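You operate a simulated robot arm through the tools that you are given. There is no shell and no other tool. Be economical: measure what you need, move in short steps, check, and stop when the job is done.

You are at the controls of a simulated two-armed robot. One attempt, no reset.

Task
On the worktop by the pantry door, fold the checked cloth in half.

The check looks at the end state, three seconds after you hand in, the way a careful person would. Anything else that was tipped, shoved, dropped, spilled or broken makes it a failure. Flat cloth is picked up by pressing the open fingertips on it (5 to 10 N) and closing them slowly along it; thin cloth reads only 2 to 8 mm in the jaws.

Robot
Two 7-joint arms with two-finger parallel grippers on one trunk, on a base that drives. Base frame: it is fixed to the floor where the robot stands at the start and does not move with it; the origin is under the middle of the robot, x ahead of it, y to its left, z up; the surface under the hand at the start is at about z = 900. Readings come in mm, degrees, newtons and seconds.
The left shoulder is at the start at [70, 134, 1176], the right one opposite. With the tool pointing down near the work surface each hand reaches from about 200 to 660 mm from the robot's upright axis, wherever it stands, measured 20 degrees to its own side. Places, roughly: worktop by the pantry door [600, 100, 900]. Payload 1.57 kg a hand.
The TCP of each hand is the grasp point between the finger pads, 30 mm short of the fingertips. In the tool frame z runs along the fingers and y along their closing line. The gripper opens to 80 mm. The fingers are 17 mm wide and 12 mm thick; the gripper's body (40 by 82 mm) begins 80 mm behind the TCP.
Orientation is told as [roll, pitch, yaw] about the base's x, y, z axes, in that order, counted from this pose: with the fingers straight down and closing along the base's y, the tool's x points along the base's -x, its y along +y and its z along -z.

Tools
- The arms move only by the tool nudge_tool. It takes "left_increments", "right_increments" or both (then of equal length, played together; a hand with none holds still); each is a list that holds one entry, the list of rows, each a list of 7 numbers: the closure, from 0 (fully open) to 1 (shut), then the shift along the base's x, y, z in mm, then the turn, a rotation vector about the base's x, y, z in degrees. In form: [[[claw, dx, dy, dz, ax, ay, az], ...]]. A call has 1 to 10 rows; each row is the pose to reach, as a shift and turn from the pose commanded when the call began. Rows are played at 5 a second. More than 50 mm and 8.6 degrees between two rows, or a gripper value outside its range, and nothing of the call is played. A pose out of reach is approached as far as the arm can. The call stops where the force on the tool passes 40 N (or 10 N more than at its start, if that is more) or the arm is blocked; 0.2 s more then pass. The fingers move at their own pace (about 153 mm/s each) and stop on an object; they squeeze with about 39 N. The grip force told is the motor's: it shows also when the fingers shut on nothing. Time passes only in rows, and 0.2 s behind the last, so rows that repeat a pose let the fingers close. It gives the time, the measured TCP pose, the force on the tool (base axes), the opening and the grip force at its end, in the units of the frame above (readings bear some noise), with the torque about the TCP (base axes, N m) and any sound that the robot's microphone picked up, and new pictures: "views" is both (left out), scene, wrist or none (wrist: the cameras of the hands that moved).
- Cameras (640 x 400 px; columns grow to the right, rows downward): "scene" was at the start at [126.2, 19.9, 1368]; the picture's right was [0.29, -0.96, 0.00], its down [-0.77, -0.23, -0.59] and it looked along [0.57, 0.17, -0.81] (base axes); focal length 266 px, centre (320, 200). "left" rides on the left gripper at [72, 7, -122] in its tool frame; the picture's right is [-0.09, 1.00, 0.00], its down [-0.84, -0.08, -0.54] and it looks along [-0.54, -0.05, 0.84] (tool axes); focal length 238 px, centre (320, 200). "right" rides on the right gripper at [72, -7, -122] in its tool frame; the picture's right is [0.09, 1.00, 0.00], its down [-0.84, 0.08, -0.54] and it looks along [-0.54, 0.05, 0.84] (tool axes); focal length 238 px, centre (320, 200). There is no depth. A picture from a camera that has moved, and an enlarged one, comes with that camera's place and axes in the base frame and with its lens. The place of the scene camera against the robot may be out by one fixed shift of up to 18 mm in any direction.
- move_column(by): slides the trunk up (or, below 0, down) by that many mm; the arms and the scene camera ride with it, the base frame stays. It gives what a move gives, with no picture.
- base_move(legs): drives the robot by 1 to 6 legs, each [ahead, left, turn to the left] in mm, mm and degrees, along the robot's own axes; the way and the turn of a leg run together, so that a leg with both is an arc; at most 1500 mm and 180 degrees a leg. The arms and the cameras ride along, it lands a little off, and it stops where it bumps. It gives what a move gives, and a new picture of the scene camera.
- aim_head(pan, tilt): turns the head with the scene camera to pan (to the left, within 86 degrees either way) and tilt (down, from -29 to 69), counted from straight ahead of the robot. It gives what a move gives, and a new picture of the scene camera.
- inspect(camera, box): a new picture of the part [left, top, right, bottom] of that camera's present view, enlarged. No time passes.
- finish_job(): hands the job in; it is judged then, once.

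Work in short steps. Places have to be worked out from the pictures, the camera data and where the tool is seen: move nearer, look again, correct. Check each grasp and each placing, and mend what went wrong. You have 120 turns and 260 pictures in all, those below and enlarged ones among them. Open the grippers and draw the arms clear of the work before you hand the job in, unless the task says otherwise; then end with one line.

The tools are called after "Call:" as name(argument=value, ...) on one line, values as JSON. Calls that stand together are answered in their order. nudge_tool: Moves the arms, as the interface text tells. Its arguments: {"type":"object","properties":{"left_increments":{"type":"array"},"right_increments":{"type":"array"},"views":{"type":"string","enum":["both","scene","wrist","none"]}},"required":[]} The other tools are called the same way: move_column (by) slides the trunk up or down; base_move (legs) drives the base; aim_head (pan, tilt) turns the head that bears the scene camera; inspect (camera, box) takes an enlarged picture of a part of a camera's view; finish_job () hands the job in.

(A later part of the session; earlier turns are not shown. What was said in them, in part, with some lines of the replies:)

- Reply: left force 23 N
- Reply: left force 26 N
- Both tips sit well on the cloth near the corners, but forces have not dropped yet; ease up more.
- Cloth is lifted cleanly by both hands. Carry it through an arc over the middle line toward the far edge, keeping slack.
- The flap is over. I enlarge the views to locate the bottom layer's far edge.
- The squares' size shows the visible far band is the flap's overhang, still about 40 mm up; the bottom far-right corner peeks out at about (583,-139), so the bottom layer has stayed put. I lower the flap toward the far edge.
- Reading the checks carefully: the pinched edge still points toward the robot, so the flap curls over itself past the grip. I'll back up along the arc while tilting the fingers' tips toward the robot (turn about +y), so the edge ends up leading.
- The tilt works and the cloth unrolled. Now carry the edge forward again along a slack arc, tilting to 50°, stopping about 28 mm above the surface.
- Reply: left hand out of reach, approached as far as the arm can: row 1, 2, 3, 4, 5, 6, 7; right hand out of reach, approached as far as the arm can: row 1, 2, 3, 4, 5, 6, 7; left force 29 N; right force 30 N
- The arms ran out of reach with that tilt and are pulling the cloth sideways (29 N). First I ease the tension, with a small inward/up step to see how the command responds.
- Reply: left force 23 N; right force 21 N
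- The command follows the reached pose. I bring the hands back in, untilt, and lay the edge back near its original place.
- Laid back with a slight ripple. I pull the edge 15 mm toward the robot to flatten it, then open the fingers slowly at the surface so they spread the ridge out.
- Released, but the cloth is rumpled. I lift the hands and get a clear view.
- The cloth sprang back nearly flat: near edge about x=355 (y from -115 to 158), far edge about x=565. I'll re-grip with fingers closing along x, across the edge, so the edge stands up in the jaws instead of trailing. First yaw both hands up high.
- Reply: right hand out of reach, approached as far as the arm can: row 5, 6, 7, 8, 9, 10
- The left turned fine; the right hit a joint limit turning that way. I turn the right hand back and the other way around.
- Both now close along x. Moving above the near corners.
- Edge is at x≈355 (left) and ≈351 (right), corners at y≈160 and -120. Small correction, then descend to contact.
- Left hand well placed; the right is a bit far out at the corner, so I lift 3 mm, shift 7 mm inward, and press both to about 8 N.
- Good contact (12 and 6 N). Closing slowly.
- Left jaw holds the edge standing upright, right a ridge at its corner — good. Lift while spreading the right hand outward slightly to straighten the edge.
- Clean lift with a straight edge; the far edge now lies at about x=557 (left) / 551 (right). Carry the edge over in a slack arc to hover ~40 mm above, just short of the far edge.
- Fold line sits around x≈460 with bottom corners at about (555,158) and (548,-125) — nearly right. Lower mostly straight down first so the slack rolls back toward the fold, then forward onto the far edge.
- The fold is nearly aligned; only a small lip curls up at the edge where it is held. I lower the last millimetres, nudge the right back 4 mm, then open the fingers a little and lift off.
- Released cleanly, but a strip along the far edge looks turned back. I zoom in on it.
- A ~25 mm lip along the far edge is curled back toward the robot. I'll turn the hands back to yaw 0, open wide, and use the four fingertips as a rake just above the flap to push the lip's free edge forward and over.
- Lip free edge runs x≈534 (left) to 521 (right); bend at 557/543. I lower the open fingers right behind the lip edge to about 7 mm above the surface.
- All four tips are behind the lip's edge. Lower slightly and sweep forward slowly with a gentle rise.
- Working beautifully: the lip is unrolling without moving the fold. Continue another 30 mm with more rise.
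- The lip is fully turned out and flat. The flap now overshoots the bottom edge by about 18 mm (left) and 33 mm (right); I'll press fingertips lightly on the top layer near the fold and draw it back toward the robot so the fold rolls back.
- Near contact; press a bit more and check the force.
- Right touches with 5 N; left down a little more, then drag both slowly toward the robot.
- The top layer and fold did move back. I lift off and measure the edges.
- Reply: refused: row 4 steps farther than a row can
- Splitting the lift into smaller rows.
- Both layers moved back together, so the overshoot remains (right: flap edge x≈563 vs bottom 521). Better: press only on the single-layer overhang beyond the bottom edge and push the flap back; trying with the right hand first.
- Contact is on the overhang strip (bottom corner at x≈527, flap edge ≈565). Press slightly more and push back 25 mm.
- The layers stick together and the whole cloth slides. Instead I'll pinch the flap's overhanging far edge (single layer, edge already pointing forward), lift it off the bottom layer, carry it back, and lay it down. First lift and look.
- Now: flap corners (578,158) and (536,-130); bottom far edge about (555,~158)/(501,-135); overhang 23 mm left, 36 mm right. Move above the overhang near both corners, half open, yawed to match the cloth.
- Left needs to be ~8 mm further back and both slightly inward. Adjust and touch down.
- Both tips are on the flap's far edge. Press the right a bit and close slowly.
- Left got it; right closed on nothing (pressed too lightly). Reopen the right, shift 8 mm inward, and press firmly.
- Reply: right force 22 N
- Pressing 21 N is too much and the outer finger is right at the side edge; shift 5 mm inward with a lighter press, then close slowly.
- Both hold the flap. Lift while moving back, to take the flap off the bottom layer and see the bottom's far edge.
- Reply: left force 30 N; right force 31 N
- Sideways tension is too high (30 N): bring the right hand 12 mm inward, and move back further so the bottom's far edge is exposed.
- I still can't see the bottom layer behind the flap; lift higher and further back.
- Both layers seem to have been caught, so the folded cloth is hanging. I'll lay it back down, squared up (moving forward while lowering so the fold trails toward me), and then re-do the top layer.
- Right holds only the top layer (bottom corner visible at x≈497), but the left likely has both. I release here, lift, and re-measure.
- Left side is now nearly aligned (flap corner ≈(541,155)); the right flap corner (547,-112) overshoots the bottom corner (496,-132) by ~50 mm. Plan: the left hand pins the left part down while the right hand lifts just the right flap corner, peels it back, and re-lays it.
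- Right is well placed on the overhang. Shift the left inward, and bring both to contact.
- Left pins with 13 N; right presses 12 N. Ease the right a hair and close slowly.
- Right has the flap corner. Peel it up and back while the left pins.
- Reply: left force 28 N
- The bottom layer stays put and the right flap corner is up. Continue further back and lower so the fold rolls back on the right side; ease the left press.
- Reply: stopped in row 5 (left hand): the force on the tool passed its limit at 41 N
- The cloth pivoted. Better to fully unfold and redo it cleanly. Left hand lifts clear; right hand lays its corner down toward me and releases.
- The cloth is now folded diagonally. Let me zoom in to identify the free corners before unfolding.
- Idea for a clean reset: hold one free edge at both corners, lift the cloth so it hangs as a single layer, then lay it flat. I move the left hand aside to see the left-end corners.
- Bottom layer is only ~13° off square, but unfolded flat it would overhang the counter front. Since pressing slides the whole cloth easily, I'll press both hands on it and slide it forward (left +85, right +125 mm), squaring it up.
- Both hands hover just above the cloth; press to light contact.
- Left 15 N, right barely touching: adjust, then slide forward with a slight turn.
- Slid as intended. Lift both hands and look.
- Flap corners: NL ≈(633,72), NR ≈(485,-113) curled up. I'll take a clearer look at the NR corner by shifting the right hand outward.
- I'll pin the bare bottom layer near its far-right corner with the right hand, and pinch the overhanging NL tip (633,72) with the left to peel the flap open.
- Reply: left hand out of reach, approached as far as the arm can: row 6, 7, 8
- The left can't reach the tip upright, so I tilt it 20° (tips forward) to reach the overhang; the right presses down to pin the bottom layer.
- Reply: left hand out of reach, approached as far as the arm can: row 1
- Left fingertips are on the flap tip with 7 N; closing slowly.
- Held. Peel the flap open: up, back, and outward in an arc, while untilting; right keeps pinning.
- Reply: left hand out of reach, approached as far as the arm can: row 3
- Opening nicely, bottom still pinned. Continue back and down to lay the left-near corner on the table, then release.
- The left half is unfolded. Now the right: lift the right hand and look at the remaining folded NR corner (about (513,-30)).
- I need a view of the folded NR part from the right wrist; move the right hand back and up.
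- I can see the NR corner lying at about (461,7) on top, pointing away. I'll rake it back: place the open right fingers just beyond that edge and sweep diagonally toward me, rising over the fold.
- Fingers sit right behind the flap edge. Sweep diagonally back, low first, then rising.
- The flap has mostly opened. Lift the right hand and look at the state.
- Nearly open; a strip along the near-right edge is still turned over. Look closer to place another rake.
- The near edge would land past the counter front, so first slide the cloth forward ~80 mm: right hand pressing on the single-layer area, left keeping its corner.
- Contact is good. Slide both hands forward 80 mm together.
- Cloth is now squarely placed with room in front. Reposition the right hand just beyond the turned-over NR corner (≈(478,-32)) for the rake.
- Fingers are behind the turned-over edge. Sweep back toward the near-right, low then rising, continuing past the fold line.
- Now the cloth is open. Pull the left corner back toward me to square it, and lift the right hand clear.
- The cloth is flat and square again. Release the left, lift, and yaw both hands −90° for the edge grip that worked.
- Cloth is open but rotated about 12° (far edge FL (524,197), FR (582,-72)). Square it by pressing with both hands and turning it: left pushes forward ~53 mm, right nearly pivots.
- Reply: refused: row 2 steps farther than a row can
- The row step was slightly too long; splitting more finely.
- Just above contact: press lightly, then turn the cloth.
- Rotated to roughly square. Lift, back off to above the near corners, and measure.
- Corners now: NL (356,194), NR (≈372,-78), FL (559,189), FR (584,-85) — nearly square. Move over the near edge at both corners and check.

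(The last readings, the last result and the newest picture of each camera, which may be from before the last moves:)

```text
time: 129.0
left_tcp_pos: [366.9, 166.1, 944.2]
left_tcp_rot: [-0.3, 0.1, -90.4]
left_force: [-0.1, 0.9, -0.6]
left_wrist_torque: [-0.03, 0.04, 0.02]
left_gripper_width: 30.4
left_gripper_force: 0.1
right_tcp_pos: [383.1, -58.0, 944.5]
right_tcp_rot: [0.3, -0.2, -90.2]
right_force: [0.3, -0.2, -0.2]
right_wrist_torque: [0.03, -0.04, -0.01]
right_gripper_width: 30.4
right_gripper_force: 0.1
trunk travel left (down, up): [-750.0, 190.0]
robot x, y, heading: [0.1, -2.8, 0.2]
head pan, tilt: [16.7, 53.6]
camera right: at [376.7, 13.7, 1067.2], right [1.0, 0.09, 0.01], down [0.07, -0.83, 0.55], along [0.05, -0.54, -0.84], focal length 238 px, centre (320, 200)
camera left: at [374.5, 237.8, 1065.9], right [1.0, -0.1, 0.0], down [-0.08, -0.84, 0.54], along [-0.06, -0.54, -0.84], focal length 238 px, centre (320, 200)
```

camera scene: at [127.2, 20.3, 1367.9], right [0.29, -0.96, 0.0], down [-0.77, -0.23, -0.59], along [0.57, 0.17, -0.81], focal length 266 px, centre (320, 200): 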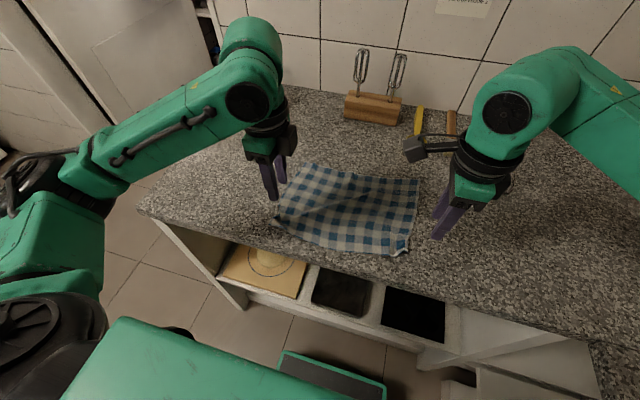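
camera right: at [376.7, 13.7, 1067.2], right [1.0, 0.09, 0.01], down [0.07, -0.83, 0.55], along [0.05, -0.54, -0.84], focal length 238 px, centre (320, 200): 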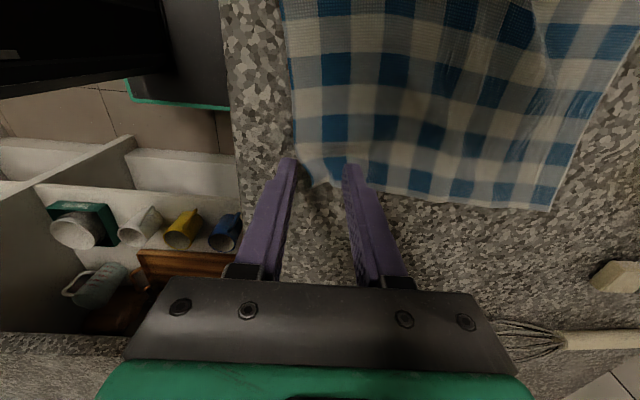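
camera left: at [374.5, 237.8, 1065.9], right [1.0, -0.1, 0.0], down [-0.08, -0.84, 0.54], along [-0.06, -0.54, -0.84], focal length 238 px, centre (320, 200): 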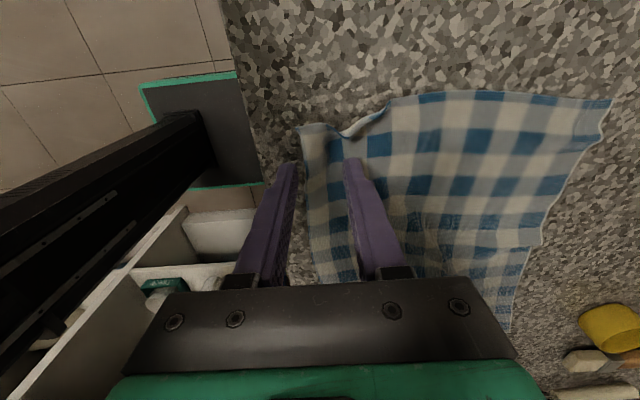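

Left placement is good; shift the right 7 mm inward, then descend to contact.

Call:
nudge_tool(left_increments=[[[0.62, 0, 0, -6, 0, 0, 0], [0.62, 0, 0, -11, 0, 0, 0], [0.62, 0, 0, -12.5, 0, 0, 0], [0.62, 0, 0, -12.5, 0, 0, 0]]], right_increments=[[[0.62, -1, 7, -6, 0, 0, 0], [0.62, -1, 7, -11, 0, 0, 0], [0.62, -1, 7, -12.5, 0, 0, 0], [0.62, -1, 7, -12.5, 0, 0, 0]]], views="none")

```text
time: 130.0
left_tcp_pos: [367.7, 167.9, 932.0]
left_tcp_rot: [-0.3, 0.1, -90.4]
left_force: [-0.2, -0.4, -0.7]
left_wrist_torque: [0.0, -0.01, -0.03]
left_gripper_width: 30.6
left_gripper_force: 0.0
right_tcp_pos: [381.6, -51.3, 932.4]
right_tcp_rot: [0.3, -0.3, -90.1]
right_force: [0.3, -0.5, 0.3]
right_wrist_torque: [0.0, 0.02, 0.04]
right_gripper_width: 30.6
right_gripper_force: 0.0
trunk travel left (down, up): [-750.0, 190.0]
robot x, y, heading: [-1.4, 6.3, -0.0]
head pan, tilt: [16.7, 53.6]
```

Call:
nudge_tool(left_increments=[[[0.62, 0, 0, -1.2, 0, 0, 0], [0.62, 0, 0, -2.2, 0, 0, 0], [0.62, 0, 0, -2.2, 0, 0, 0]]], right_increments=[[[0.62, 0, 0, -1, 0, 0, 0], [0.62, 0, 0, -1.8, 0, 0, 0], [0.62, 0, 0, -1.8, 0, 0, 0]]], views="none")

```text
time: 130.8
left_tcp_pos: [368.2, 168.0, 931.8]
left_tcp_rot: [-0.2, 0.0, -90.4]
left_force: [0.2, 0.4, 0.1]
left_wrist_torque: [0.02, 0.0, -0.01]
left_gripper_width: 30.7
left_gripper_force: 0.0
right_tcp_pos: [381.4, -52.9, 931.6]
right_tcp_rot: [0.3, -0.2, -90.1]
right_force: [-0.1, 0.5, 8.0]
right_wrist_torque: [0.08, 0.15, -0.04]
right_gripper_width: 30.3
right_gripper_force: 0.1
trunk travel left (down, up): [-750.0, 190.0]
robot x, y, heading: [-1.6, -0.6, 0.1]
head pan, tilt: [16.7, 53.6]
```

Right at 8 N; left needs a bit more, then close both slowly.

Call:
nudge_tool(left_increments=[[[0.62, 0, 0, -1.2, 0, 0, 0], [0.66, 0, 0, -1.6, 0, 0, 0], [0.7, 0, 0, -1.6, 0, 0, 0], [0.75, 0, 0, -1.6, 0, 0, 0], [0.8, 0, 0, -1.6, 0, 0, 0], [0.85, 0, 0, -1.6, 0, 0, 0], [0.9, 0, 0, -1.6, 0, 0, 0], [0.95, 0, 0, -1.6, 0, 0, 0], [1, 0, 0, -1.6, 0, 0, 0], [1, 0, 0, -1.6, 0, 0, 0]]], right_increments=[[[0.62, 0, 0, 0, 0, 0, 0], [0.66, 0, 0, 0, 0, 0, 0], [0.7, 0, 0, 0, 0, 0, 0], [0.75, 0, 0, 0, 0, 0, 0], [0.8, 0, 0, 0, 0, 0, 0], [0.85, 0, 0, 0, 0, 0, 0], [0.9, 0, 0, 0, 0, 0, 0], [0.95, 0, 0, 0, 0, 0, 0], [1, 0, 0, 0, 0, 0, 0], [1, 0, 0, 0, 0, 0, 0]]], views="wrist")

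```text
time: 133.0
left_tcp_pos: [367.0, 167.7, 931.4]
left_tcp_rot: [0.1, 0.1, -90.4]
left_force: [7.7, 1.5, 29.5]
left_wrist_torque: [0.0, -0.47, 0.02]
left_gripper_width: 6.1
left_gripper_force: 26.4
right_tcp_pos: [381.5, -54.3, 930.6]
right_tcp_rot: [0.6, -0.2, -90.1]
right_force: [-0.8, 0.8, 4.0]
right_wrist_torque: [0.06, 0.02, 0.03]
right_gripper_width: 2.4
right_gripper_force: 24.1
trunk travel left (down, up): [-750.0, 190.0]
robot x, y, heading: [-1.3, -0.7, -0.1]
head pan, tilt: [16.7, 53.6]
camera right: at [372.4, 18.4, 1053.5], right [1.0, 0.09, 0.01], down [0.07, -0.84, 0.55], along [0.06, -0.54, -0.84], focal length 238 px, centre (320, 200)
camera left: at [373.1, 237.3, 1052.5], right [1.0, -0.1, 0.0], down [-0.08, -0.84, 0.54], along [-0.05, -0.54, -0.84], focal length 238 px, centre (320, 200)
```

right: 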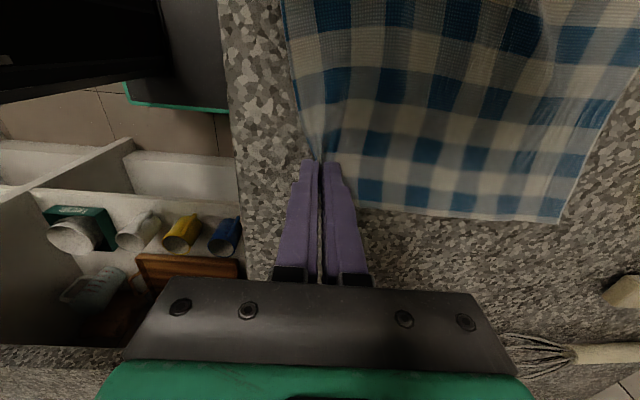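
left: 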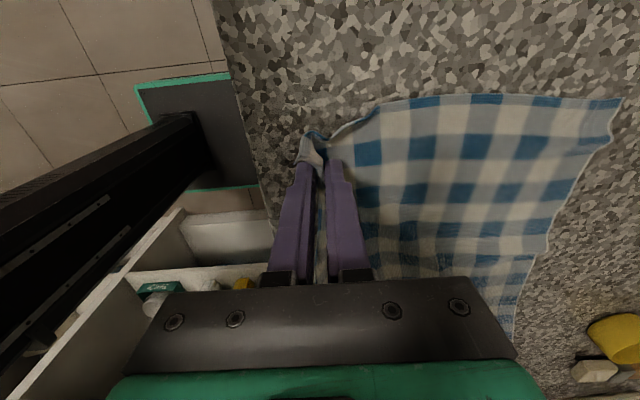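

Both hold the edge. Lift and spread to straighten.

Call:
nudge_tool(left_increments=[[[1, 0, 2, 10, 0, 0, 0], [1, 3, 4, 22, 0, 0, 0], [1, 9, 6, 35, 0, 0, 0], [1, 16, 8, 48, 0, 0, 0], [1, 16, 8, 48, 0, 0, 0]]], right_increments=[[[1, 0, -4, 10, 0, 0, 0], [1, 3, -8, 22, 0, 0, 0], [1, 9, -12, 35, 0, 0, 0], [1, 16, -16, 48, 0, 0, 0], [1, 16, -16, 48, 0, 0, 0]]], views="wrist")

Call:
inspect(camera="scene", box=[270, 140, 460, 270])

```text
time: 134.2
left_tcp_pos: [382.2, 173.5, 976.9]
left_tcp_rot: [-0.2, -0.1, -90.6]
left_force: [1.1, -18.2, -1.2]
left_wrist_torque: [-0.33, -0.02, 0.01]
left_gripper_width: 2.4
left_gripper_force: 23.9
right_tcp_pos: [397.3, -66.3, 979.5]
right_tcp_rot: [0.5, -0.1, -90.0]
right_force: [-1.5, 19.5, 0.6]
right_wrist_torque: [0.55, -0.01, -0.06]
right_gripper_width: 2.2
right_gripper_force: 23.7
trunk travel left (down, up): [-750.0, 190.0]
robot x, y, heading: [-2.7, -1.1, 0.1]
head pan, tilt: [16.7, 53.6]
camera right: at [389.8, 5.2, 1101.6], right [1.0, 0.09, 0.01], down [0.07, -0.84, 0.54], along [0.06, -0.54, -0.84], focal length 238 px, centre (320, 200)
camera left: at [389.1, 245.2, 1098.3], right [0.99, -0.1, 0.0], down [-0.08, -0.84, 0.54], along [-0.06, -0.54, -0.84], focal length 238 px, centre (320, 200)
```

right: 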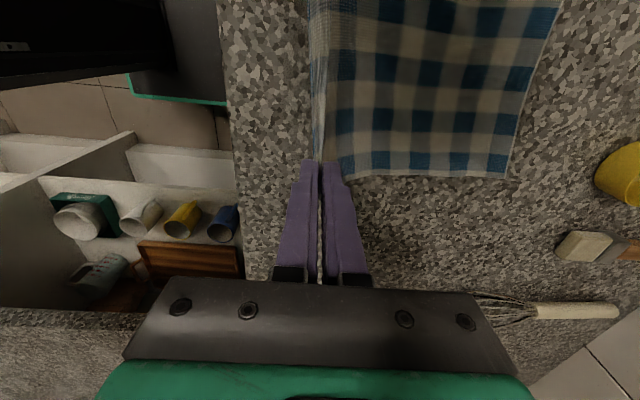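
left: 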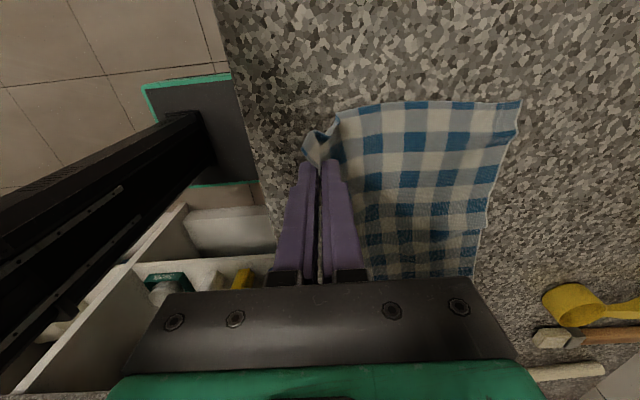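

```text
3.08 times, centred on (365, 205) of scene
camera zoom: at [125.8, 20.0, 1368.0], right [0.29, -0.96, 0.0], down [-0.77, -0.23, -0.59], along [0.57, 0.17, -0.8], focal length 818 px, centre (182, 185)
```

zoom: 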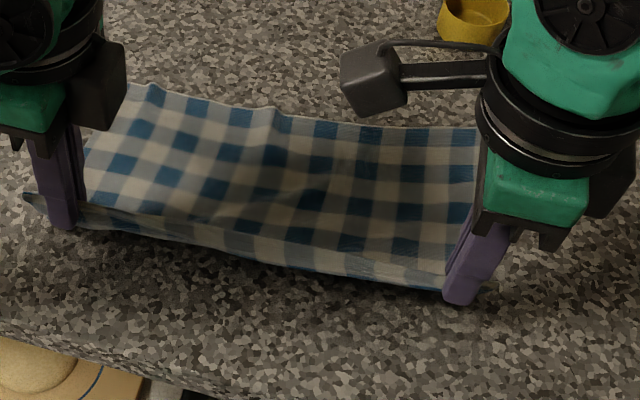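

Far edge is at FL (540,195), FR (578,-83), so the cloth is ~8° turned; I fold in the cloth's own frame. This time I'll stop the grip ~55 mm short of the far edge (then rake the lip forward), so the fold lands at half.

Call:
nudge_tool(left_increments=[[[1, -16, 0, 3, 0, 0, 0], [1, 3, 3, 23, 0, 0, 0], [1, 28, 6, 37, 0, 0, 0], [1, 52, 10, 41, 0, 0, 0], [1, 77, 13, 35, 0, 0, 0], [1, 95, 16, 22, 0, 0, 0], [1, 103, 17, 5, 0, 0, 0], [1, 104, 17, -13, 0, 0, 0], [1, 104, 17, -28, 0, 0, 0], [1, 104, 17, -28, 0, 0, 0]]], right_increments=[[[1, 0, 3, 3, 0, 0, 0], [1, 21, 6, 23, 0, 0, 0], [1, 46, 9, 37, 0, 0, 0], [1, 70, 13, 41, 0, 0, 0], [1, 95, 16, 35, 0, 0, 0], [1, 113, 19, 22, 0, 0, 0], [1, 121, 20, 5, 0, 0, 0], [1, 122, 20, -13, 0, 0, 0], [1, 122, 20, -28, 0, 0, 0], [1, 122, 20, -28, 0, 0, 0]]], views="wrist")

Call:
inspect(camera="scene", box=[270, 140, 460, 270])

```text
time: 136.4
left_tcp_pos: [486.9, 193.5, 948.1]
left_tcp_rot: [-0.2, 0.1, -90.5]
left_force: [3.4, -23.4, -0.8]
left_wrist_torque: [-0.44, -0.05, 0.02]
left_gripper_width: 2.2
left_gripper_force: 23.8
right_tcp_pos: [517.9, -48.9, 950.7]
right_tcp_rot: [0.3, -0.2, -90.1]
right_force: [-2.6, 22.6, 1.2]
right_wrist_torque: [0.7, 0.1, -0.03]
right_gripper_width: 2.7
right_gripper_force: 23.6
trunk travel left (down, up): [-750.0, 190.0]
robot x, y, heading: [-1.8, -3.0, 0.0]
head pan, tilt: [16.7, 53.6]
camera right: at [511.0, 22.8, 1073.0], right [1.0, 0.09, 0.0], down [0.07, -0.84, 0.54], along [0.05, -0.54, -0.84], focal length 238 px, centre (320, 200)
camera left: at [493.8, 263.5, 1069.2], right [0.99, -0.1, 0.0], down [-0.08, -0.84, 0.54], along [-0.06, -0.54, -0.84], focal length 238 px, centre (320, 200)
```

right: 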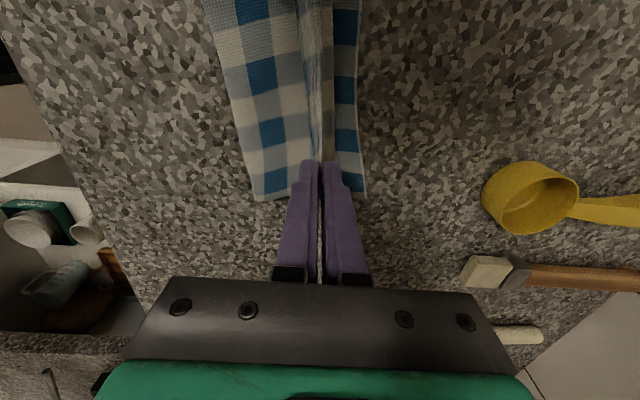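
left: 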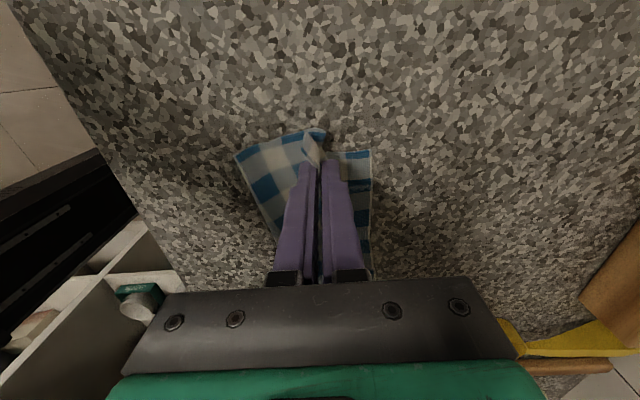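

```text
3.08 times, centred on (365, 205) of scene
camera zoom: at [126.0, 20.0, 1368.0], right [0.29, -0.96, 0.0], down [-0.77, -0.23, -0.59], along [0.57, 0.17, -0.81], focal length 818 px, centre (182, 185)
```

zoom: 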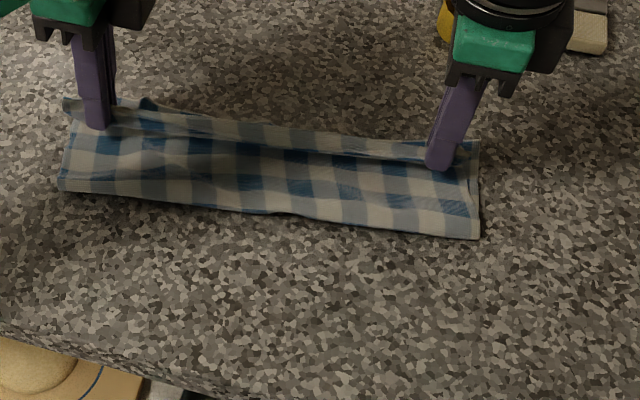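

Fold-to-far-edge length is now 93 mm (right) and 100 mm (left); target is 111. Hands still hold, so push them back ~25 mm at this low height to roll the fold further back, also easing side tension.

Call:
nudge_tool(left_increments=[[[1, -6, -3, 3, 0, 0, 0], [1, -12, -4, 5, 0, 0, 0], [1, -18, -5, 5, 0, 0, 0], [1, -24, -6, 3, 0, 0, 0], [1, -24, -6, 0, 0, 0, 0]]], right_increments=[[[1, -8, 1, 3, 0, 0, 0], [1, -16, 0, 5, 0, 0, 0], [1, -24, -1, 5, 0, 0, 0], [1, -32, -2, 3, 0, 0, 0], [1, -32, -2, 0, 0, 0, 0]]], views="wrist")

Call:
inspect(camera="scene", box=[270, 140, 460, 270])

```text
time: 137.6
left_tcp_pos: [465.0, 187.0, 949.1]
left_tcp_rot: [-0.3, 0.1, -90.4]
left_force: [0.9, -12.4, -1.6]
left_wrist_torque: [-0.17, -0.02, 0.07]
left_gripper_width: 2.4
left_gripper_force: 24.1
right_tcp_pos: [486.9, -50.7, 951.0]
right_tcp_rot: [0.3, -0.2, -90.1]
right_force: [-1.5, 11.7, 0.6]
right_wrist_torque: [0.36, 0.05, 0.01]
right_gripper_width: 2.3
right_gripper_force: 23.8
trunk travel left (down, up): [-750.0, 190.0]
robot x, y, heading: [-1.1, -0.6, 0.1]
head pan, tilt: [16.7, 53.6]
camera right: at [479.6, 21.8, 1072.2], right [1.0, 0.09, 0.01], down [0.07, -0.83, 0.55], along [0.05, -0.54, -0.84], focal length 238 px, centre (320, 200)
camera left: at [471.5, 257.9, 1070.5], right [1.0, -0.1, 0.0], down [-0.08, -0.84, 0.54], along [-0.06, -0.54, -0.84], focal length 238 px, centre (320, 200)
```

right: 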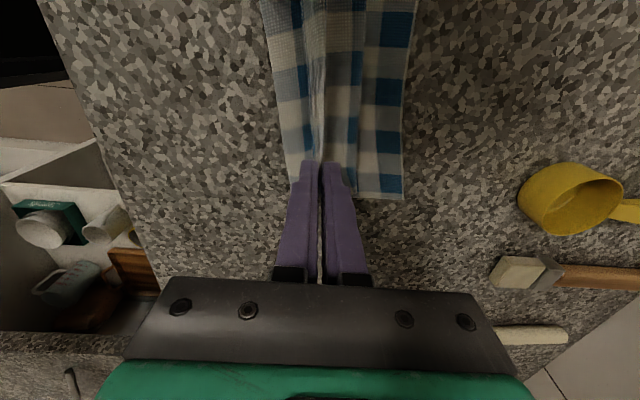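
left: 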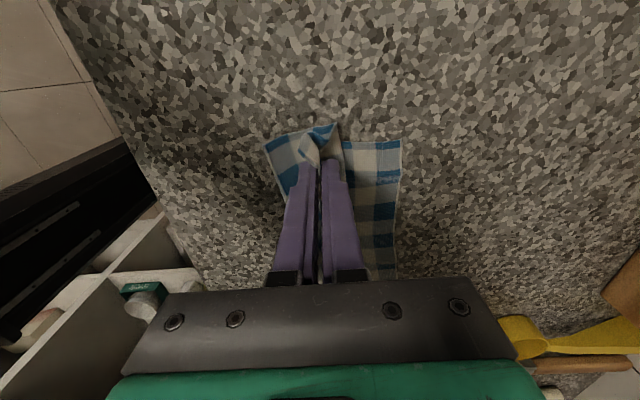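

```text
3.08 times, centred on (365, 205) of scene
camera zoom: at [126.6, 20.0, 1368.0], right [0.29, -0.96, 0.0], down [-0.77, -0.23, -0.59], along [0.57, 0.17, -0.81], focal length 818 px, centre (182, 185)
```

zoom: 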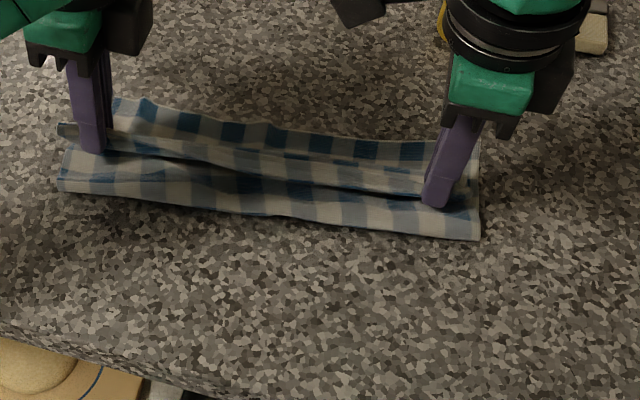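

The fold did not roll; the high arc sets it too far forward. I'll bring the edge back over toward me to unroll, then re-fold with a low carry (~32 mm) so the fold forms further back.

Call:
nudge_tool(left_increments=[[[1, -12, -1, 14, 0, 0, 0], [1, -28, -2, 27, 0, 0, 0], [1, -46, -4, 33, 0, 0, 0], [1, -64, -5, 32, 0, 0, 0], [1, -80, -6, 25, 0, 0, 0], [1, -90, -6, 15, 0, 0, 0], [1, -90, -6, 12, 0, 0, 0]]], right_increments=[[[1, -12, -1, 14, 0, 0, 0], [1, -28, -2, 27, 0, 0, 0], [1, -46, -4, 33, 0, 0, 0], [1, -60, -5, 32, 0, 0, 0], [1, -74, -6, 25, 0, 0, 0], [1, -82, -6, 15, 0, 0, 0], [1, -82, -6, 12, 0, 0, 0]]], views="wrist")

Call:
inspect(camera="scene", box=[270, 140, 460, 270])

```text
time: 139.2
left_tcp_pos: [374.4, 181.4, 962.4]
left_tcp_rot: [-0.2, 0.0, -90.4]
left_force: [1.5, -11.8, -0.5]
left_wrist_torque: [-0.17, 0.0, 0.01]
left_gripper_width: 2.3
left_gripper_force: 24.0
right_tcp_pos: [404.6, -56.8, 961.9]
right_tcp_rot: [0.4, -0.1, -90.0]
right_force: [-1.9, 12.7, -0.2]
right_wrist_torque: [0.35, 0.06, -0.04]
right_gripper_width: 2.5
right_gripper_force: 23.7
trunk travel left (down, up): [-750.0, 190.0]
robot x, y, heading: [1.4, -0.9, 0.2]
head pan, tilt: [16.7, 53.6]
camera right: at [397.7, 16.0, 1084.1], right [1.0, 0.09, 0.01], down [0.07, -0.83, 0.55], along [0.05, -0.54, -0.84], focal length 238 px, centre (320, 200)
camera left: at [381.2, 251.7, 1082.6], right [0.99, -0.1, 0.0], down [-0.08, -0.84, 0.54], along [-0.06, -0.54, -0.84], focal length 238 px, centre (320, 200)
```

right: 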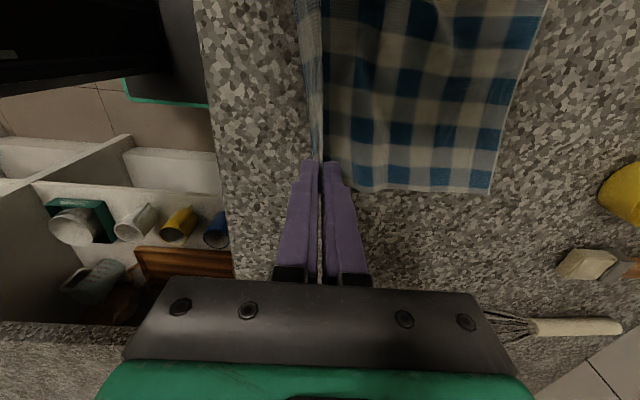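
left: 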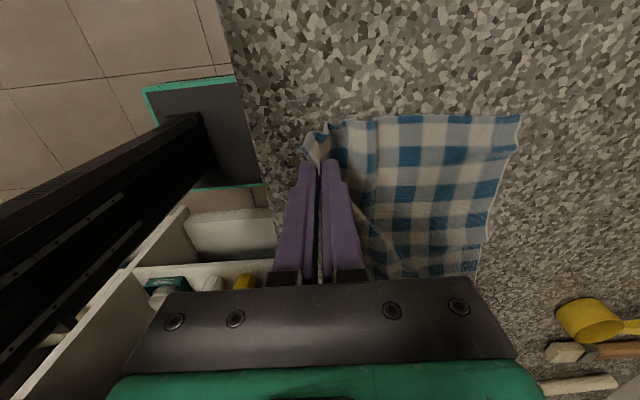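

```text
3.08 times, centred on (365, 205) of scene
camera zoom: at [126.5, 20.0, 1368.0], right [0.29, -0.96, 0.0], down [-0.77, -0.23, -0.59], along [0.57, 0.17, -0.81], focal length 818 px, centre (182, 185)
```

zoom: 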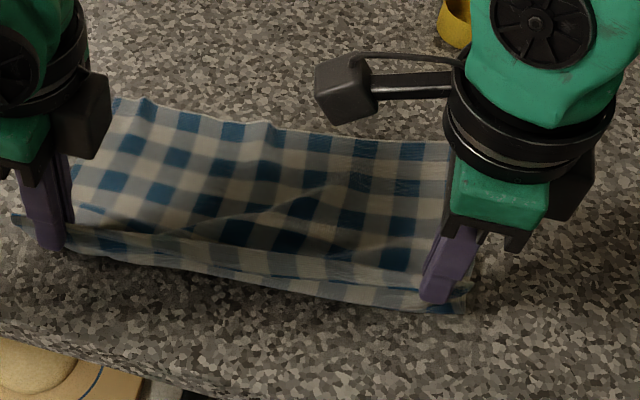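

Unrolled with the far edge unchanged (562 / 523). Now fold with a low carry along the cloth's direction, ending ~45 mm short of the far edge.

Call:
nudge_tool(left_increments=[[[1, 12, 1, 3, 0, 0, 0], [1, 25, 3, 5, 0, 0, 0], [1, 38, 5, 6, 0, 0, 0], [1, 52, 7, 6, 0, 0, 0], [1, 66, 9, 5, 0, 0, 0], [1, 80, 11, 2, 0, 0, 0], [1, 93, 13, -3, 0, 0, 0], [1, 104, 14, -9, 0, 0, 0], [1, 104, 14, -14, 0, 0, 0], [1, 104, 14, -14, 0, 0, 0]]], right_increments=[[[1, 12, 1, 3, 0, 0, 0], [1, 26, 3, 5, 0, 0, 0], [1, 40, 5, 6, 0, 0, 0], [1, 55, 7, 6, 0, 0, 0], [1, 70, 9, 5, 0, 0, 0], [1, 84, 11, 2, 0, 0, 0], [1, 98, 13, -3, 0, 0, 0], [1, 110, 14, -9, 0, 0, 0], [1, 110, 14, -14, 0, 0, 0], [1, 110, 14, -14, 0, 0, 0]]], views="wrist")

Call:
inspect(camera="scene", box=[270, 140, 460, 270])

```text
time: 141.4
left_tcp_pos: [478.9, 194.3, 947.0]
left_tcp_rot: [-0.2, -0.1, -90.5]
left_force: [2.9, -15.2, -0.5]
left_wrist_torque: [-0.28, -0.05, 0.04]
left_gripper_width: 2.4
left_gripper_force: 24.1
right_tcp_pos: [515.4, -43.1, 948.8]
right_tcp_rot: [0.4, -0.2, -90.1]
right_force: [-2.3, 15.7, 0.4]
right_wrist_torque: [0.44, 0.09, -0.01]
right_gripper_width: 2.2
right_gripper_force: 23.9
trunk travel left (down, up): [-750.0, 190.0]
robot x, y, heading: [-1.3, -0.5, -0.2]
head pan, tilt: [16.7, 53.6]
camera right: at [507.9, 28.9, 1070.5], right [1.0, 0.09, 0.01], down [0.07, -0.83, 0.55], along [0.05, -0.54, -0.84], focal length 238 px, centre (320, 200)
camera left: at [486.2, 265.6, 1068.2], right [0.99, -0.1, 0.0], down [-0.08, -0.84, 0.54], along [-0.06, -0.54, -0.84], focal length 238 px, centre (320, 200)
```

right: 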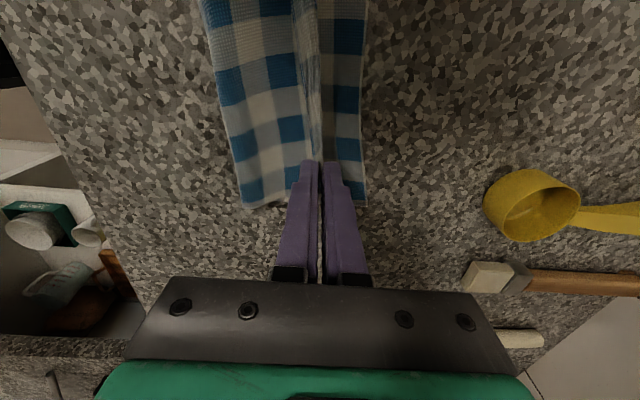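
left: 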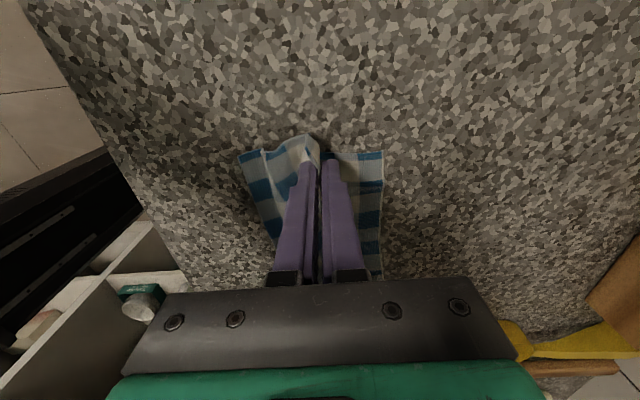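

```text
3.08 times, centred on (365, 205) of scene
camera zoom: at [126.2, 20.0, 1368.0], right [0.29, -0.96, 0.0], down [-0.77, -0.23, -0.59], along [0.57, 0.17, -0.81], focal length 818 px, centre (182, 185)
```

zoom: 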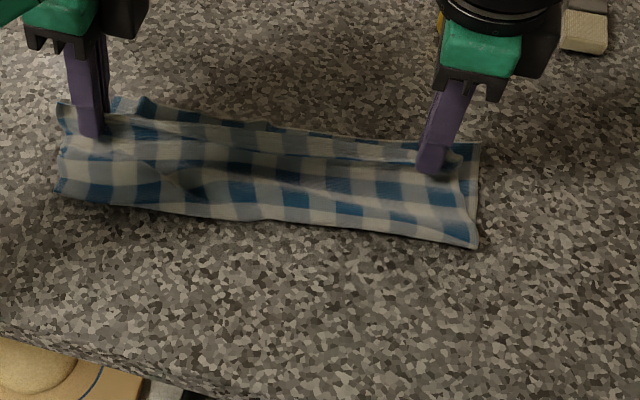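

Bottom length now ~105 mm on both sides — very near half. Lower, release gently, and lift away.

Call:
nudge_tool(left_increments=[[[1, -2, -2, -5, 0, 0, 0], [1, -4, -3, -10, 0, 0, 0], [0.92, -4, -3, -11, 0, 0, 0], [0.84, -4, -3, -11, 0, 0, 0], [0.75, -4, -3, -8, 0, 0, 0], [0.7, -4, -3, 5, 0, 0, 0], [0.7, -4, -3, 30, 0, 0, 0], [0.7, -4, 0, 70, 0, 0, 0], [0.7, -4, 10, 110, 0, 0, 0]]], right_increments=[[[1, -2, 1, -5, 0, 0, 0], [1, -4, 2, -11, 0, 0, 0], [0.92, -4, 2, -13, 0, 0, 0], [0.84, -4, 2, -13, 0, 0, 0], [0.75, -4, 2, -10, 0, 0, 0], [0.7, -4, 2, 5, 0, 0, 0], [0.7, -4, 2, 30, 0, 0, 0], [0.7, -4, 0, 70, 0, 0, 0], [0.7, -4, -10, 110, 0, 0, 0]]], views="none")

Call:
nudge_tool(left_increments=[[[0.4, -4, 0, 0, 0, 0, 8.5], [0.2, -8, 0, 0, 0, 0, 17], [0, -12, 0, 0, 0, 0, 25.5], [0, -16, 0, 0, 0, 0, 34], [0, -20, 0, 0, 0, 0, 42.5], [0, -24, 0, 0, 0, 0, 51], [0, -28, 0, 0, 0, 0, 59.5], [0, -32, 0, 0, 0, 0, 68], [0, -36, 0, 0, 0, 0, 76.5], [0, -40, 0, 0, 0, 0, 85]]], right_increments=[[[0.4, -4, 0, 0, 0, 0, 8.5], [0.2, -8, 0, 0, 0, 0, 17], [0, -12, 0, 0, 0, 0, 25.5], [0, -16, 0, 0, 0, 0, 34], [0, -20, 0, 0, 0, 0, 42.5], [0, -24, 0, 0, 0, 0, 51], [0, -28, 0, 0, 0, 0, 59.5], [0, -32, 0, 0, 0, 0, 68], [0, -36, 0, 0, 0, 0, 76.5], [0, -40, 0, 0, 0, 0, 85]]], views="wrist")

Call:
inspect(camera="scene", box=[280, 150, 450, 250])

```text
time: 143.4
left_tcp_pos: [472.4, 205.1, 1057.0]
left_tcp_rot: [-0.2, 0.1, -90.4]
left_force: [-0.2, -0.7, 0.5]
left_wrist_torque: [0.0, 0.01, -0.01]
left_gripper_width: 23.9
left_gripper_force: 0.1
right_tcp_pos: [508.7, -51.1, 1061.5]
right_tcp_rot: [0.4, -0.3, -90.1]
right_force: [-1.1, 0.0, 0.1]
right_wrist_torque: [0.0, 0.02, 0.0]
right_gripper_width: 23.8
right_gripper_force: 0.1
trunk travel left (down, up): [-750.0, 190.0]
robot x, y, heading: [-0.8, -0.1, 0.1]
head pan, tilt: [16.7, 53.6]
```

```text
time: 145.6
left_tcp_pos: [434.2, 206.3, 1057.8]
left_tcp_rot: [-0.2, -0.1, -5.2]
left_force: [-0.4, -0.3, -0.3]
left_wrist_torque: [-0.01, 0.04, 0.01]
left_gripper_width: 79.9
left_gripper_force: 0.1
right_tcp_pos: [470.7, -51.8, 1060.3]
right_tcp_rot: [0.3, -0.2, -4.9]
right_force: [-0.2, 0.6, 0.0]
right_wrist_torque: [0.0, -0.02, 0.01]
right_gripper_width: 79.8
right_gripper_force: 0.0
trunk travel left (down, up): [-750.0, 190.0]
robot x, y, heading: [-4.0, 1.9, -0.1]
head pan, tilt: [16.7, 53.6]
camera right: at [398.2, -53.4, 1182.1], right [-0.01, 1.0, 0.01], down [0.84, 0.0, 0.55], along [0.55, 0.01, -0.84], focal length 238 px, centre (320, 200)
camera left: at [362.1, 217.8, 1178.0], right [0.18, 0.98, 0.0], down [0.83, -0.15, 0.54], along [0.53, -0.1, -0.84], focal length 238 px, centre (320, 200)
```

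right: 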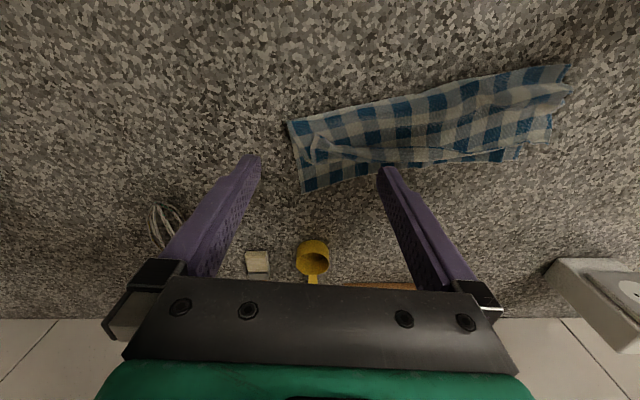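
left: 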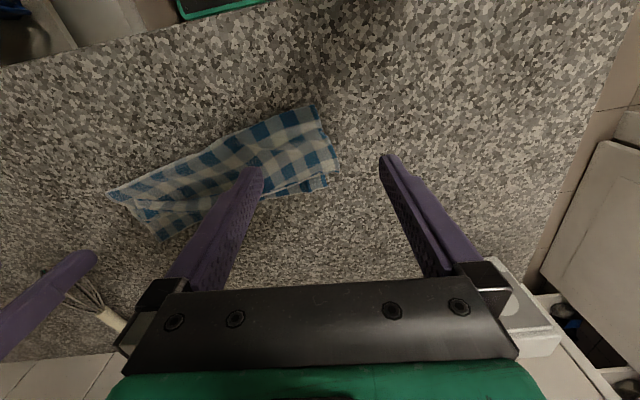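

```text
3.76 times, centred on (365, 200) of scene
camera zoom: at [125.8, 20.0, 1368.0], right [0.29, -0.96, 0.0], down [-0.77, -0.23, -0.59], along [0.57, 0.17, -0.8], focal length 1001 px, centre (151, 200)
```

zoom: 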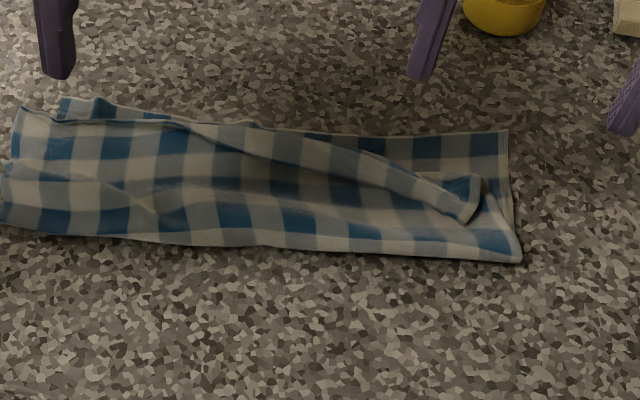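

Excellent — the left side already lies open; only the right part has a small lip turned back. Zoom to place the rake.

Call:
inspect(camera="right", box=[270, 50, 590, 210])

Call:
inspect(camera="left", box=[90, 90, 350, 250])

```text
2.00 times, centred on (430, 130) of right
camera zoom: at [398.2, -53.4, 1182.1], right [-0.01, 1.0, 0.01], down [0.84, 0.0, 0.55], along [0.55, 0.01, -0.84], focal length 477 px, centre (100, 340)
```

zoom: 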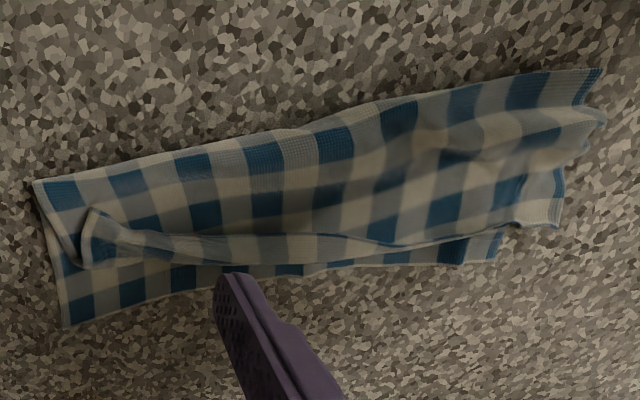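

```text
2.46 times, centred on (220, 170) of left
camera zoom: at [362.1, 217.8, 1178.0], right [0.18, 0.98, 0.0], down [0.83, -0.15, 0.54], along [0.53, -0.1, -0.84], focal length 587 px, centre (566, 274)
```

zoom: 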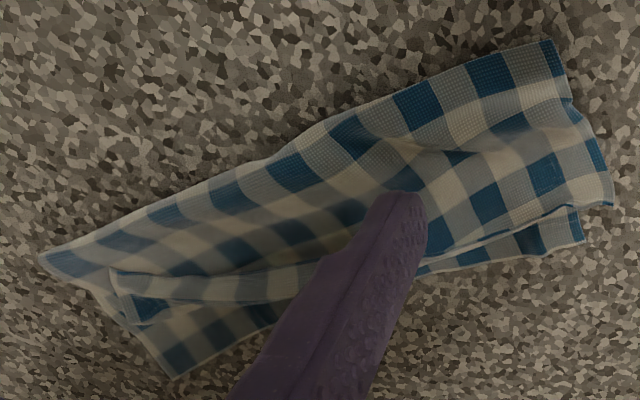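

The lip runs from about (484,-56) to (501,45); after raking it the flap should reach nearly the bottom's far edge. Lower the open right fingers just behind it.

Call:
nudge_tool(left_increments=[[[0, 0, 5, 0, 0, 0, 0], [0, 0, 10, 0, 0, 0, 0], [0, 0, 10, 0, 0, 0, 0], [0, 0, 10, 0, 0, 0, 0], [0, 0, 10, 0, 0, 0, 0], [0, 0, 10, 0, 0, 0, 0]]], right_increments=[[[0, 0, 15, -30, 0, 0, -5], [0, 0, 35, -60, 0, 0, -5], [0, 0, 44, -90, 0, 0, -5], [0, 0, 44, -112, 0, 0, -5], [0, 0, 44, -122, 0, 0, -5], [0, 0, 44, -122, 0, 0, -5]]], views="wrist")

Call:
inspect(camera="scene", box=[280, 150, 450, 250])

```text
time: 147.0
left_tcp_pos: [434.4, 214.5, 1059.2]
left_tcp_rot: [-0.3, 0.2, -5.3]
left_force: [0.2, 0.2, -0.7]
left_wrist_torque: [0.0, 0.01, -0.02]
left_gripper_width: 80.1
left_gripper_force: 0.0
right_tcp_pos: [472.4, -6.9, 936.5]
right_tcp_rot: [0.4, -0.3, -10.2]
right_force: [-0.8, 0.4, 0.4]
right_wrist_torque: [0.03, 0.04, 0.03]
right_gripper_width: 80.3
right_gripper_force: 0.1
trunk travel left (down, up): [-750.0, 190.0]
robot x, y, heading: [-1.6, -2.3, -0.1]
head pan, tilt: [16.7, 53.6]
camera right: at [399.0, -1.8, 1058.1], right [0.08, 1.0, 0.01], down [0.83, -0.07, 0.55], along [0.54, -0.04, -0.84], focal length 238 px, centre (320, 200)
camera left: at [362.5, 227.7, 1179.4], right [0.19, 0.98, 0.0], down [0.83, -0.15, 0.54], along [0.53, -0.1, -0.84], focal length 238 px, centre (320, 200)
```

right: 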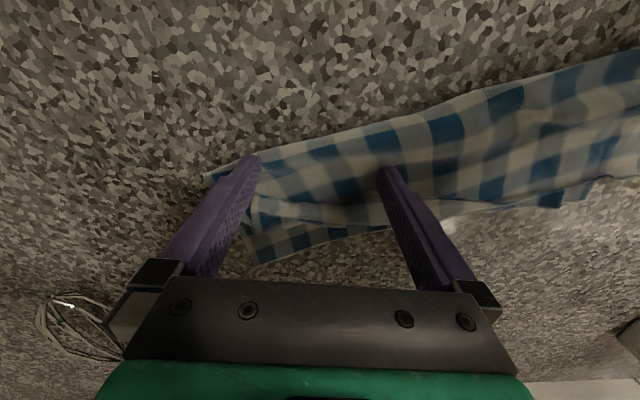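
left: 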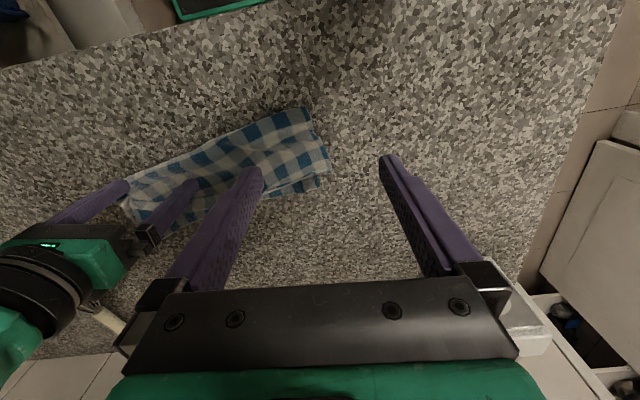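

```text
3.76 times, centred on (365, 200) of scene
camera zoom: at [126.1, 19.9, 1368.0], right [0.29, -0.96, 0.0], down [-0.77, -0.23, -0.59], along [0.57, 0.17, -0.81], focal length 1001 px, centre (151, 200)
```

zoom: 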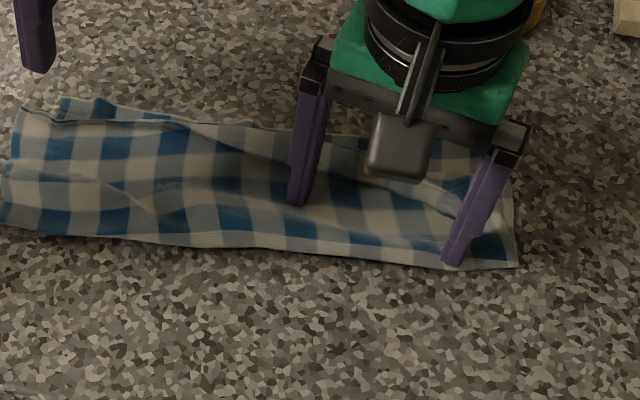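

Well placed. Sweep forward and slightly to the right (which also corrects the sideways offset), rising gradually.

Call:
nudge_tool(right_increments=[[[0, 4, 0, -1.5, 0, 0, 0], [0, 13, -2, -1.5, 0, 0, 0], [0, 22, -4, -1.5, 0, 0, 0], [0, 31, -6, -1, 0, 0, 0], [0, 40, -8, 0, 0, 0, 0], [0, 49, -10, 1, 0, 0, 0], [0, 58, -12, 3, 0, 0, 0], [0, 67, -14, 6, 0, 0, 0], [0, 75, -16, 10, 0, 0, 0], [0, 82, -18, 18, 0, 0, 0]]], views="none")

Call:
nudge_tool(right_increments=[[[0, 0, 0, 25, 0, 0, 0], [0, -15, -10, 60, 0, 0, 3], [0, -45, -25, 90, 0, 0, 6], [0, -75, -40, 105, 0, 0, 9], [0, -90, -50, 105, 0, 0, 10], [0, -90, -50, 105, 0, 0, 10]]], views="wrist")

Call:
inspect(camera="scene", box=[275, 150, 445, 250])

Call:
inspect(camera="right", box=[300, 50, 640, 230])

Call:
inspect(camera="left", box=[90, 90, 350, 250])

```text
time: 149.2
left_tcp_pos: [434.5, 213.7, 1059.1]
left_tcp_rot: [-0.3, 0.1, -5.4]
left_force: [-0.5, 0.9, -0.5]
left_wrist_torque: [0.02, -0.01, -0.01]
left_gripper_width: 80.0
left_gripper_force: 0.1
right_tcp_pos: [553.5, -25.9, 955.2]
right_tcp_rot: [0.3, -0.2, -10.0]
right_force: [0.0, -0.6, -0.2]
right_wrist_torque: [-0.01, 0.0, 0.03]
right_gripper_width: 80.1
right_gripper_force: 0.1
trunk travel left (down, up): [-750.0, 190.0]
robot x, y, heading: [-0.6, -2.7, -0.3]
head pan, tilt: [16.7, 53.6]
```

```text
time: 150.6
left_tcp_pos: [434.7, 214.9, 1058.2]
left_tcp_rot: [-0.3, 0.2, -5.5]
left_force: [0.0, 0.1, -0.4]
left_wrist_torque: [0.02, 0.01, -0.01]
left_gripper_width: 80.2
left_gripper_force: 0.0
right_tcp_pos: [465.1, -76.3, 1061.1]
right_tcp_rot: [0.3, -0.1, -0.1]
right_force: [0.3, 0.3, 0.0]
right_wrist_torque: [0.0, 0.02, 0.04]
right_gripper_width: 80.2
right_gripper_force: 0.0
trunk travel left (down, up): [-750.0, 190.0]
robot x, y, heading: [-5.9, -0.8, 0.2]
head pan, tilt: [16.7, 53.6]
camera right: at [392.7, -84.0, 1183.2], right [-0.09, 1.0, 0.01], down [0.83, 0.07, 0.55], along [0.54, 0.05, -0.84], focal length 238 px, centre (320, 200)
```

right: 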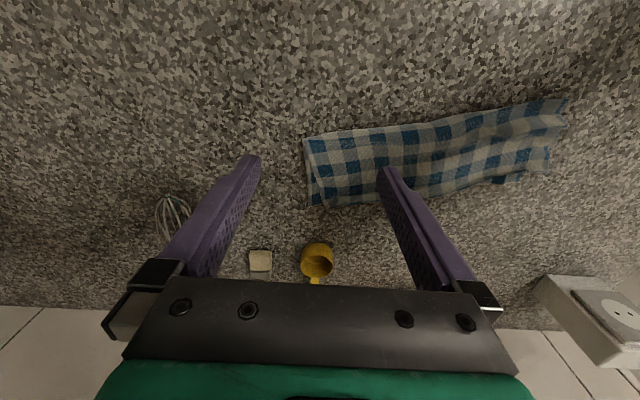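

```text
3.76 times, centred on (360, 200) of scene
camera zoom: at [126.5, 20.3, 1368.0], right [0.29, -0.96, 0.0], down [-0.77, -0.23, -0.59], along [0.57, 0.17, -0.81], focal length 1001 px, centre (169, 200)
```

zoom: 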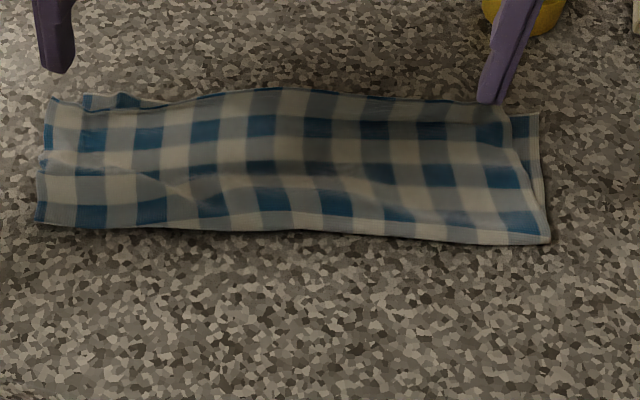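

```text
1.88 times, centred on (470, 140) of right
camera zoom: at [392.7, -84.0, 1183.2], right [-0.09, 1.0, 0.01], down [0.83, 0.07, 0.55], along [0.54, 0.05, -0.84], focal length 449 px, centre (38, 313)
```

zoom: 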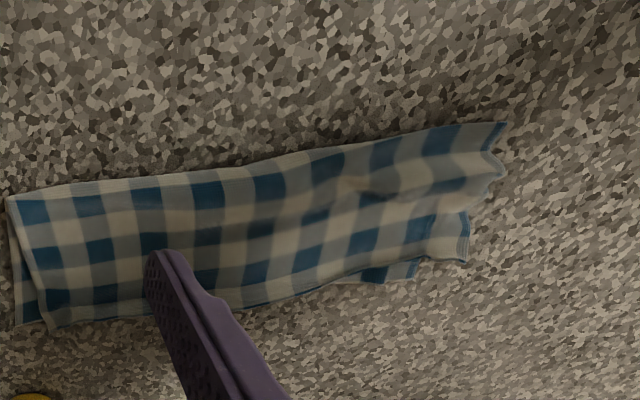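

```text
2.46 times, centred on (220, 170) of left
camera zoom: at [362.9, 228.0, 1179.2], right [0.19, 0.98, 0.0], down [0.83, -0.15, 0.54], along [0.53, -0.1, -0.84], focal length 587 px, centre (566, 274)
```

zoom: 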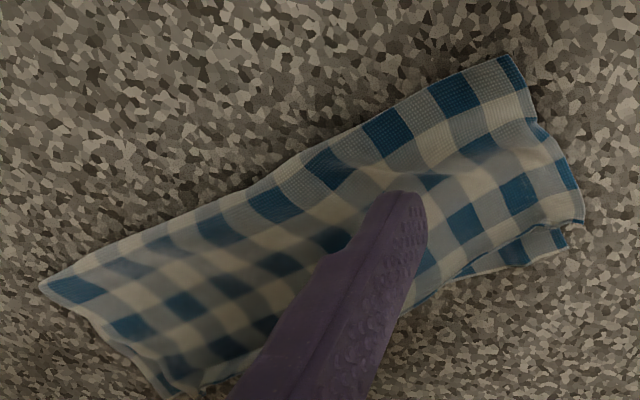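

The cloth now lies folded in half with the edges meeting closely (within ~1–2 cm). Draw the arms up and clear, then take a last look.

Call:
nudge_tool(left_increments=[[[0, -10, 15, 10, 0, 0, 2], [0, -25, 35, 20, 0, 0, 4], [0, -40, 60, 30, 0, 0, 5], [0, -50, 80, 40, 0, 0, 5], [0, -50, 80, 40, 0, 0, 5]]], right_increments=[[[0, -10, -25, 10, 0, 0, 0], [0, -25, -55, 20, 0, 0, 0], [0, -40, -85, 30, 0, 0, 0], [0, -50, -115, 40, 0, 0, 0], [0, -50, -115, 40, 0, 0, 0]]], views="scene")

Call:
inspect(camera="scene", box=[270, 140, 450, 250])

```text
time: 151.8
left_tcp_pos: [383.6, 294.3, 1096.6]
left_tcp_rot: [-0.3, 0.2, -0.4]
left_force: [0.0, -0.3, 0.1]
left_wrist_torque: [-0.07, -0.01, 0.0]
left_gripper_width: 80.1
left_gripper_force: 0.0
right_tcp_pos: [416.2, -193.2, 1097.5]
right_tcp_rot: [0.4, -0.2, 0.0]
right_force: [-0.9, 0.6, 0.2]
right_wrist_torque: [-0.02, 0.06, -0.01]
right_gripper_width: 80.1
right_gripper_force: 0.0
trunk travel left (down, up): [-750.0, 190.0]
robot x, y, heading: [-0.4, -3.5, 0.3]
head pan, tilt: [16.7, 53.6]
camera scene: at [127.2, 20.4, 1367.9], right [0.29, -0.96, 0.0], down [-0.77, -0.23, -0.59], along [0.57, 0.17, -0.81], focal length 266 px, centre (320, 200)
```

scene: 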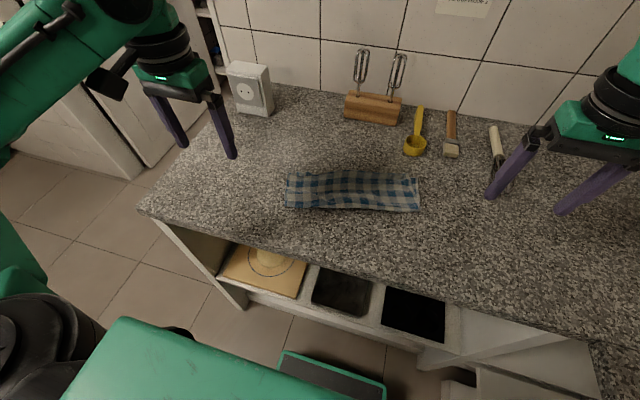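

```text
3.56 times, centred on (360, 195) of scene
camera zoom: at [127.2, 20.4, 1367.9], right [0.29, -0.96, 0.0], down [-0.77, -0.23, -0.59], along [0.57, 0.17, -0.81], focal length 945 px, centre (178, 218)
```

zoom: 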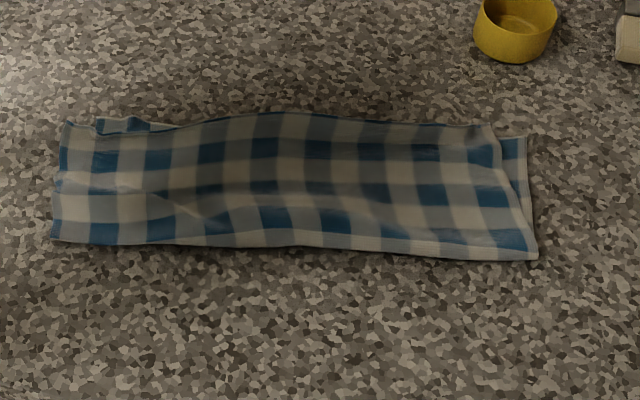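

The cloth is folded in half, the other items are where they were, and the arms are clear with the grippers open, so I'm handing in.

Call:
finish_job()

```text
The job is handed in.
```

The checked cloth is folded in half on the worktop by the pantry door. Its edges meet to within about 1–2.5 cm, with the top layer sitting slightly to the left. Nothing else looks disturbed in the last view, and both arms are clear with the grippers open.
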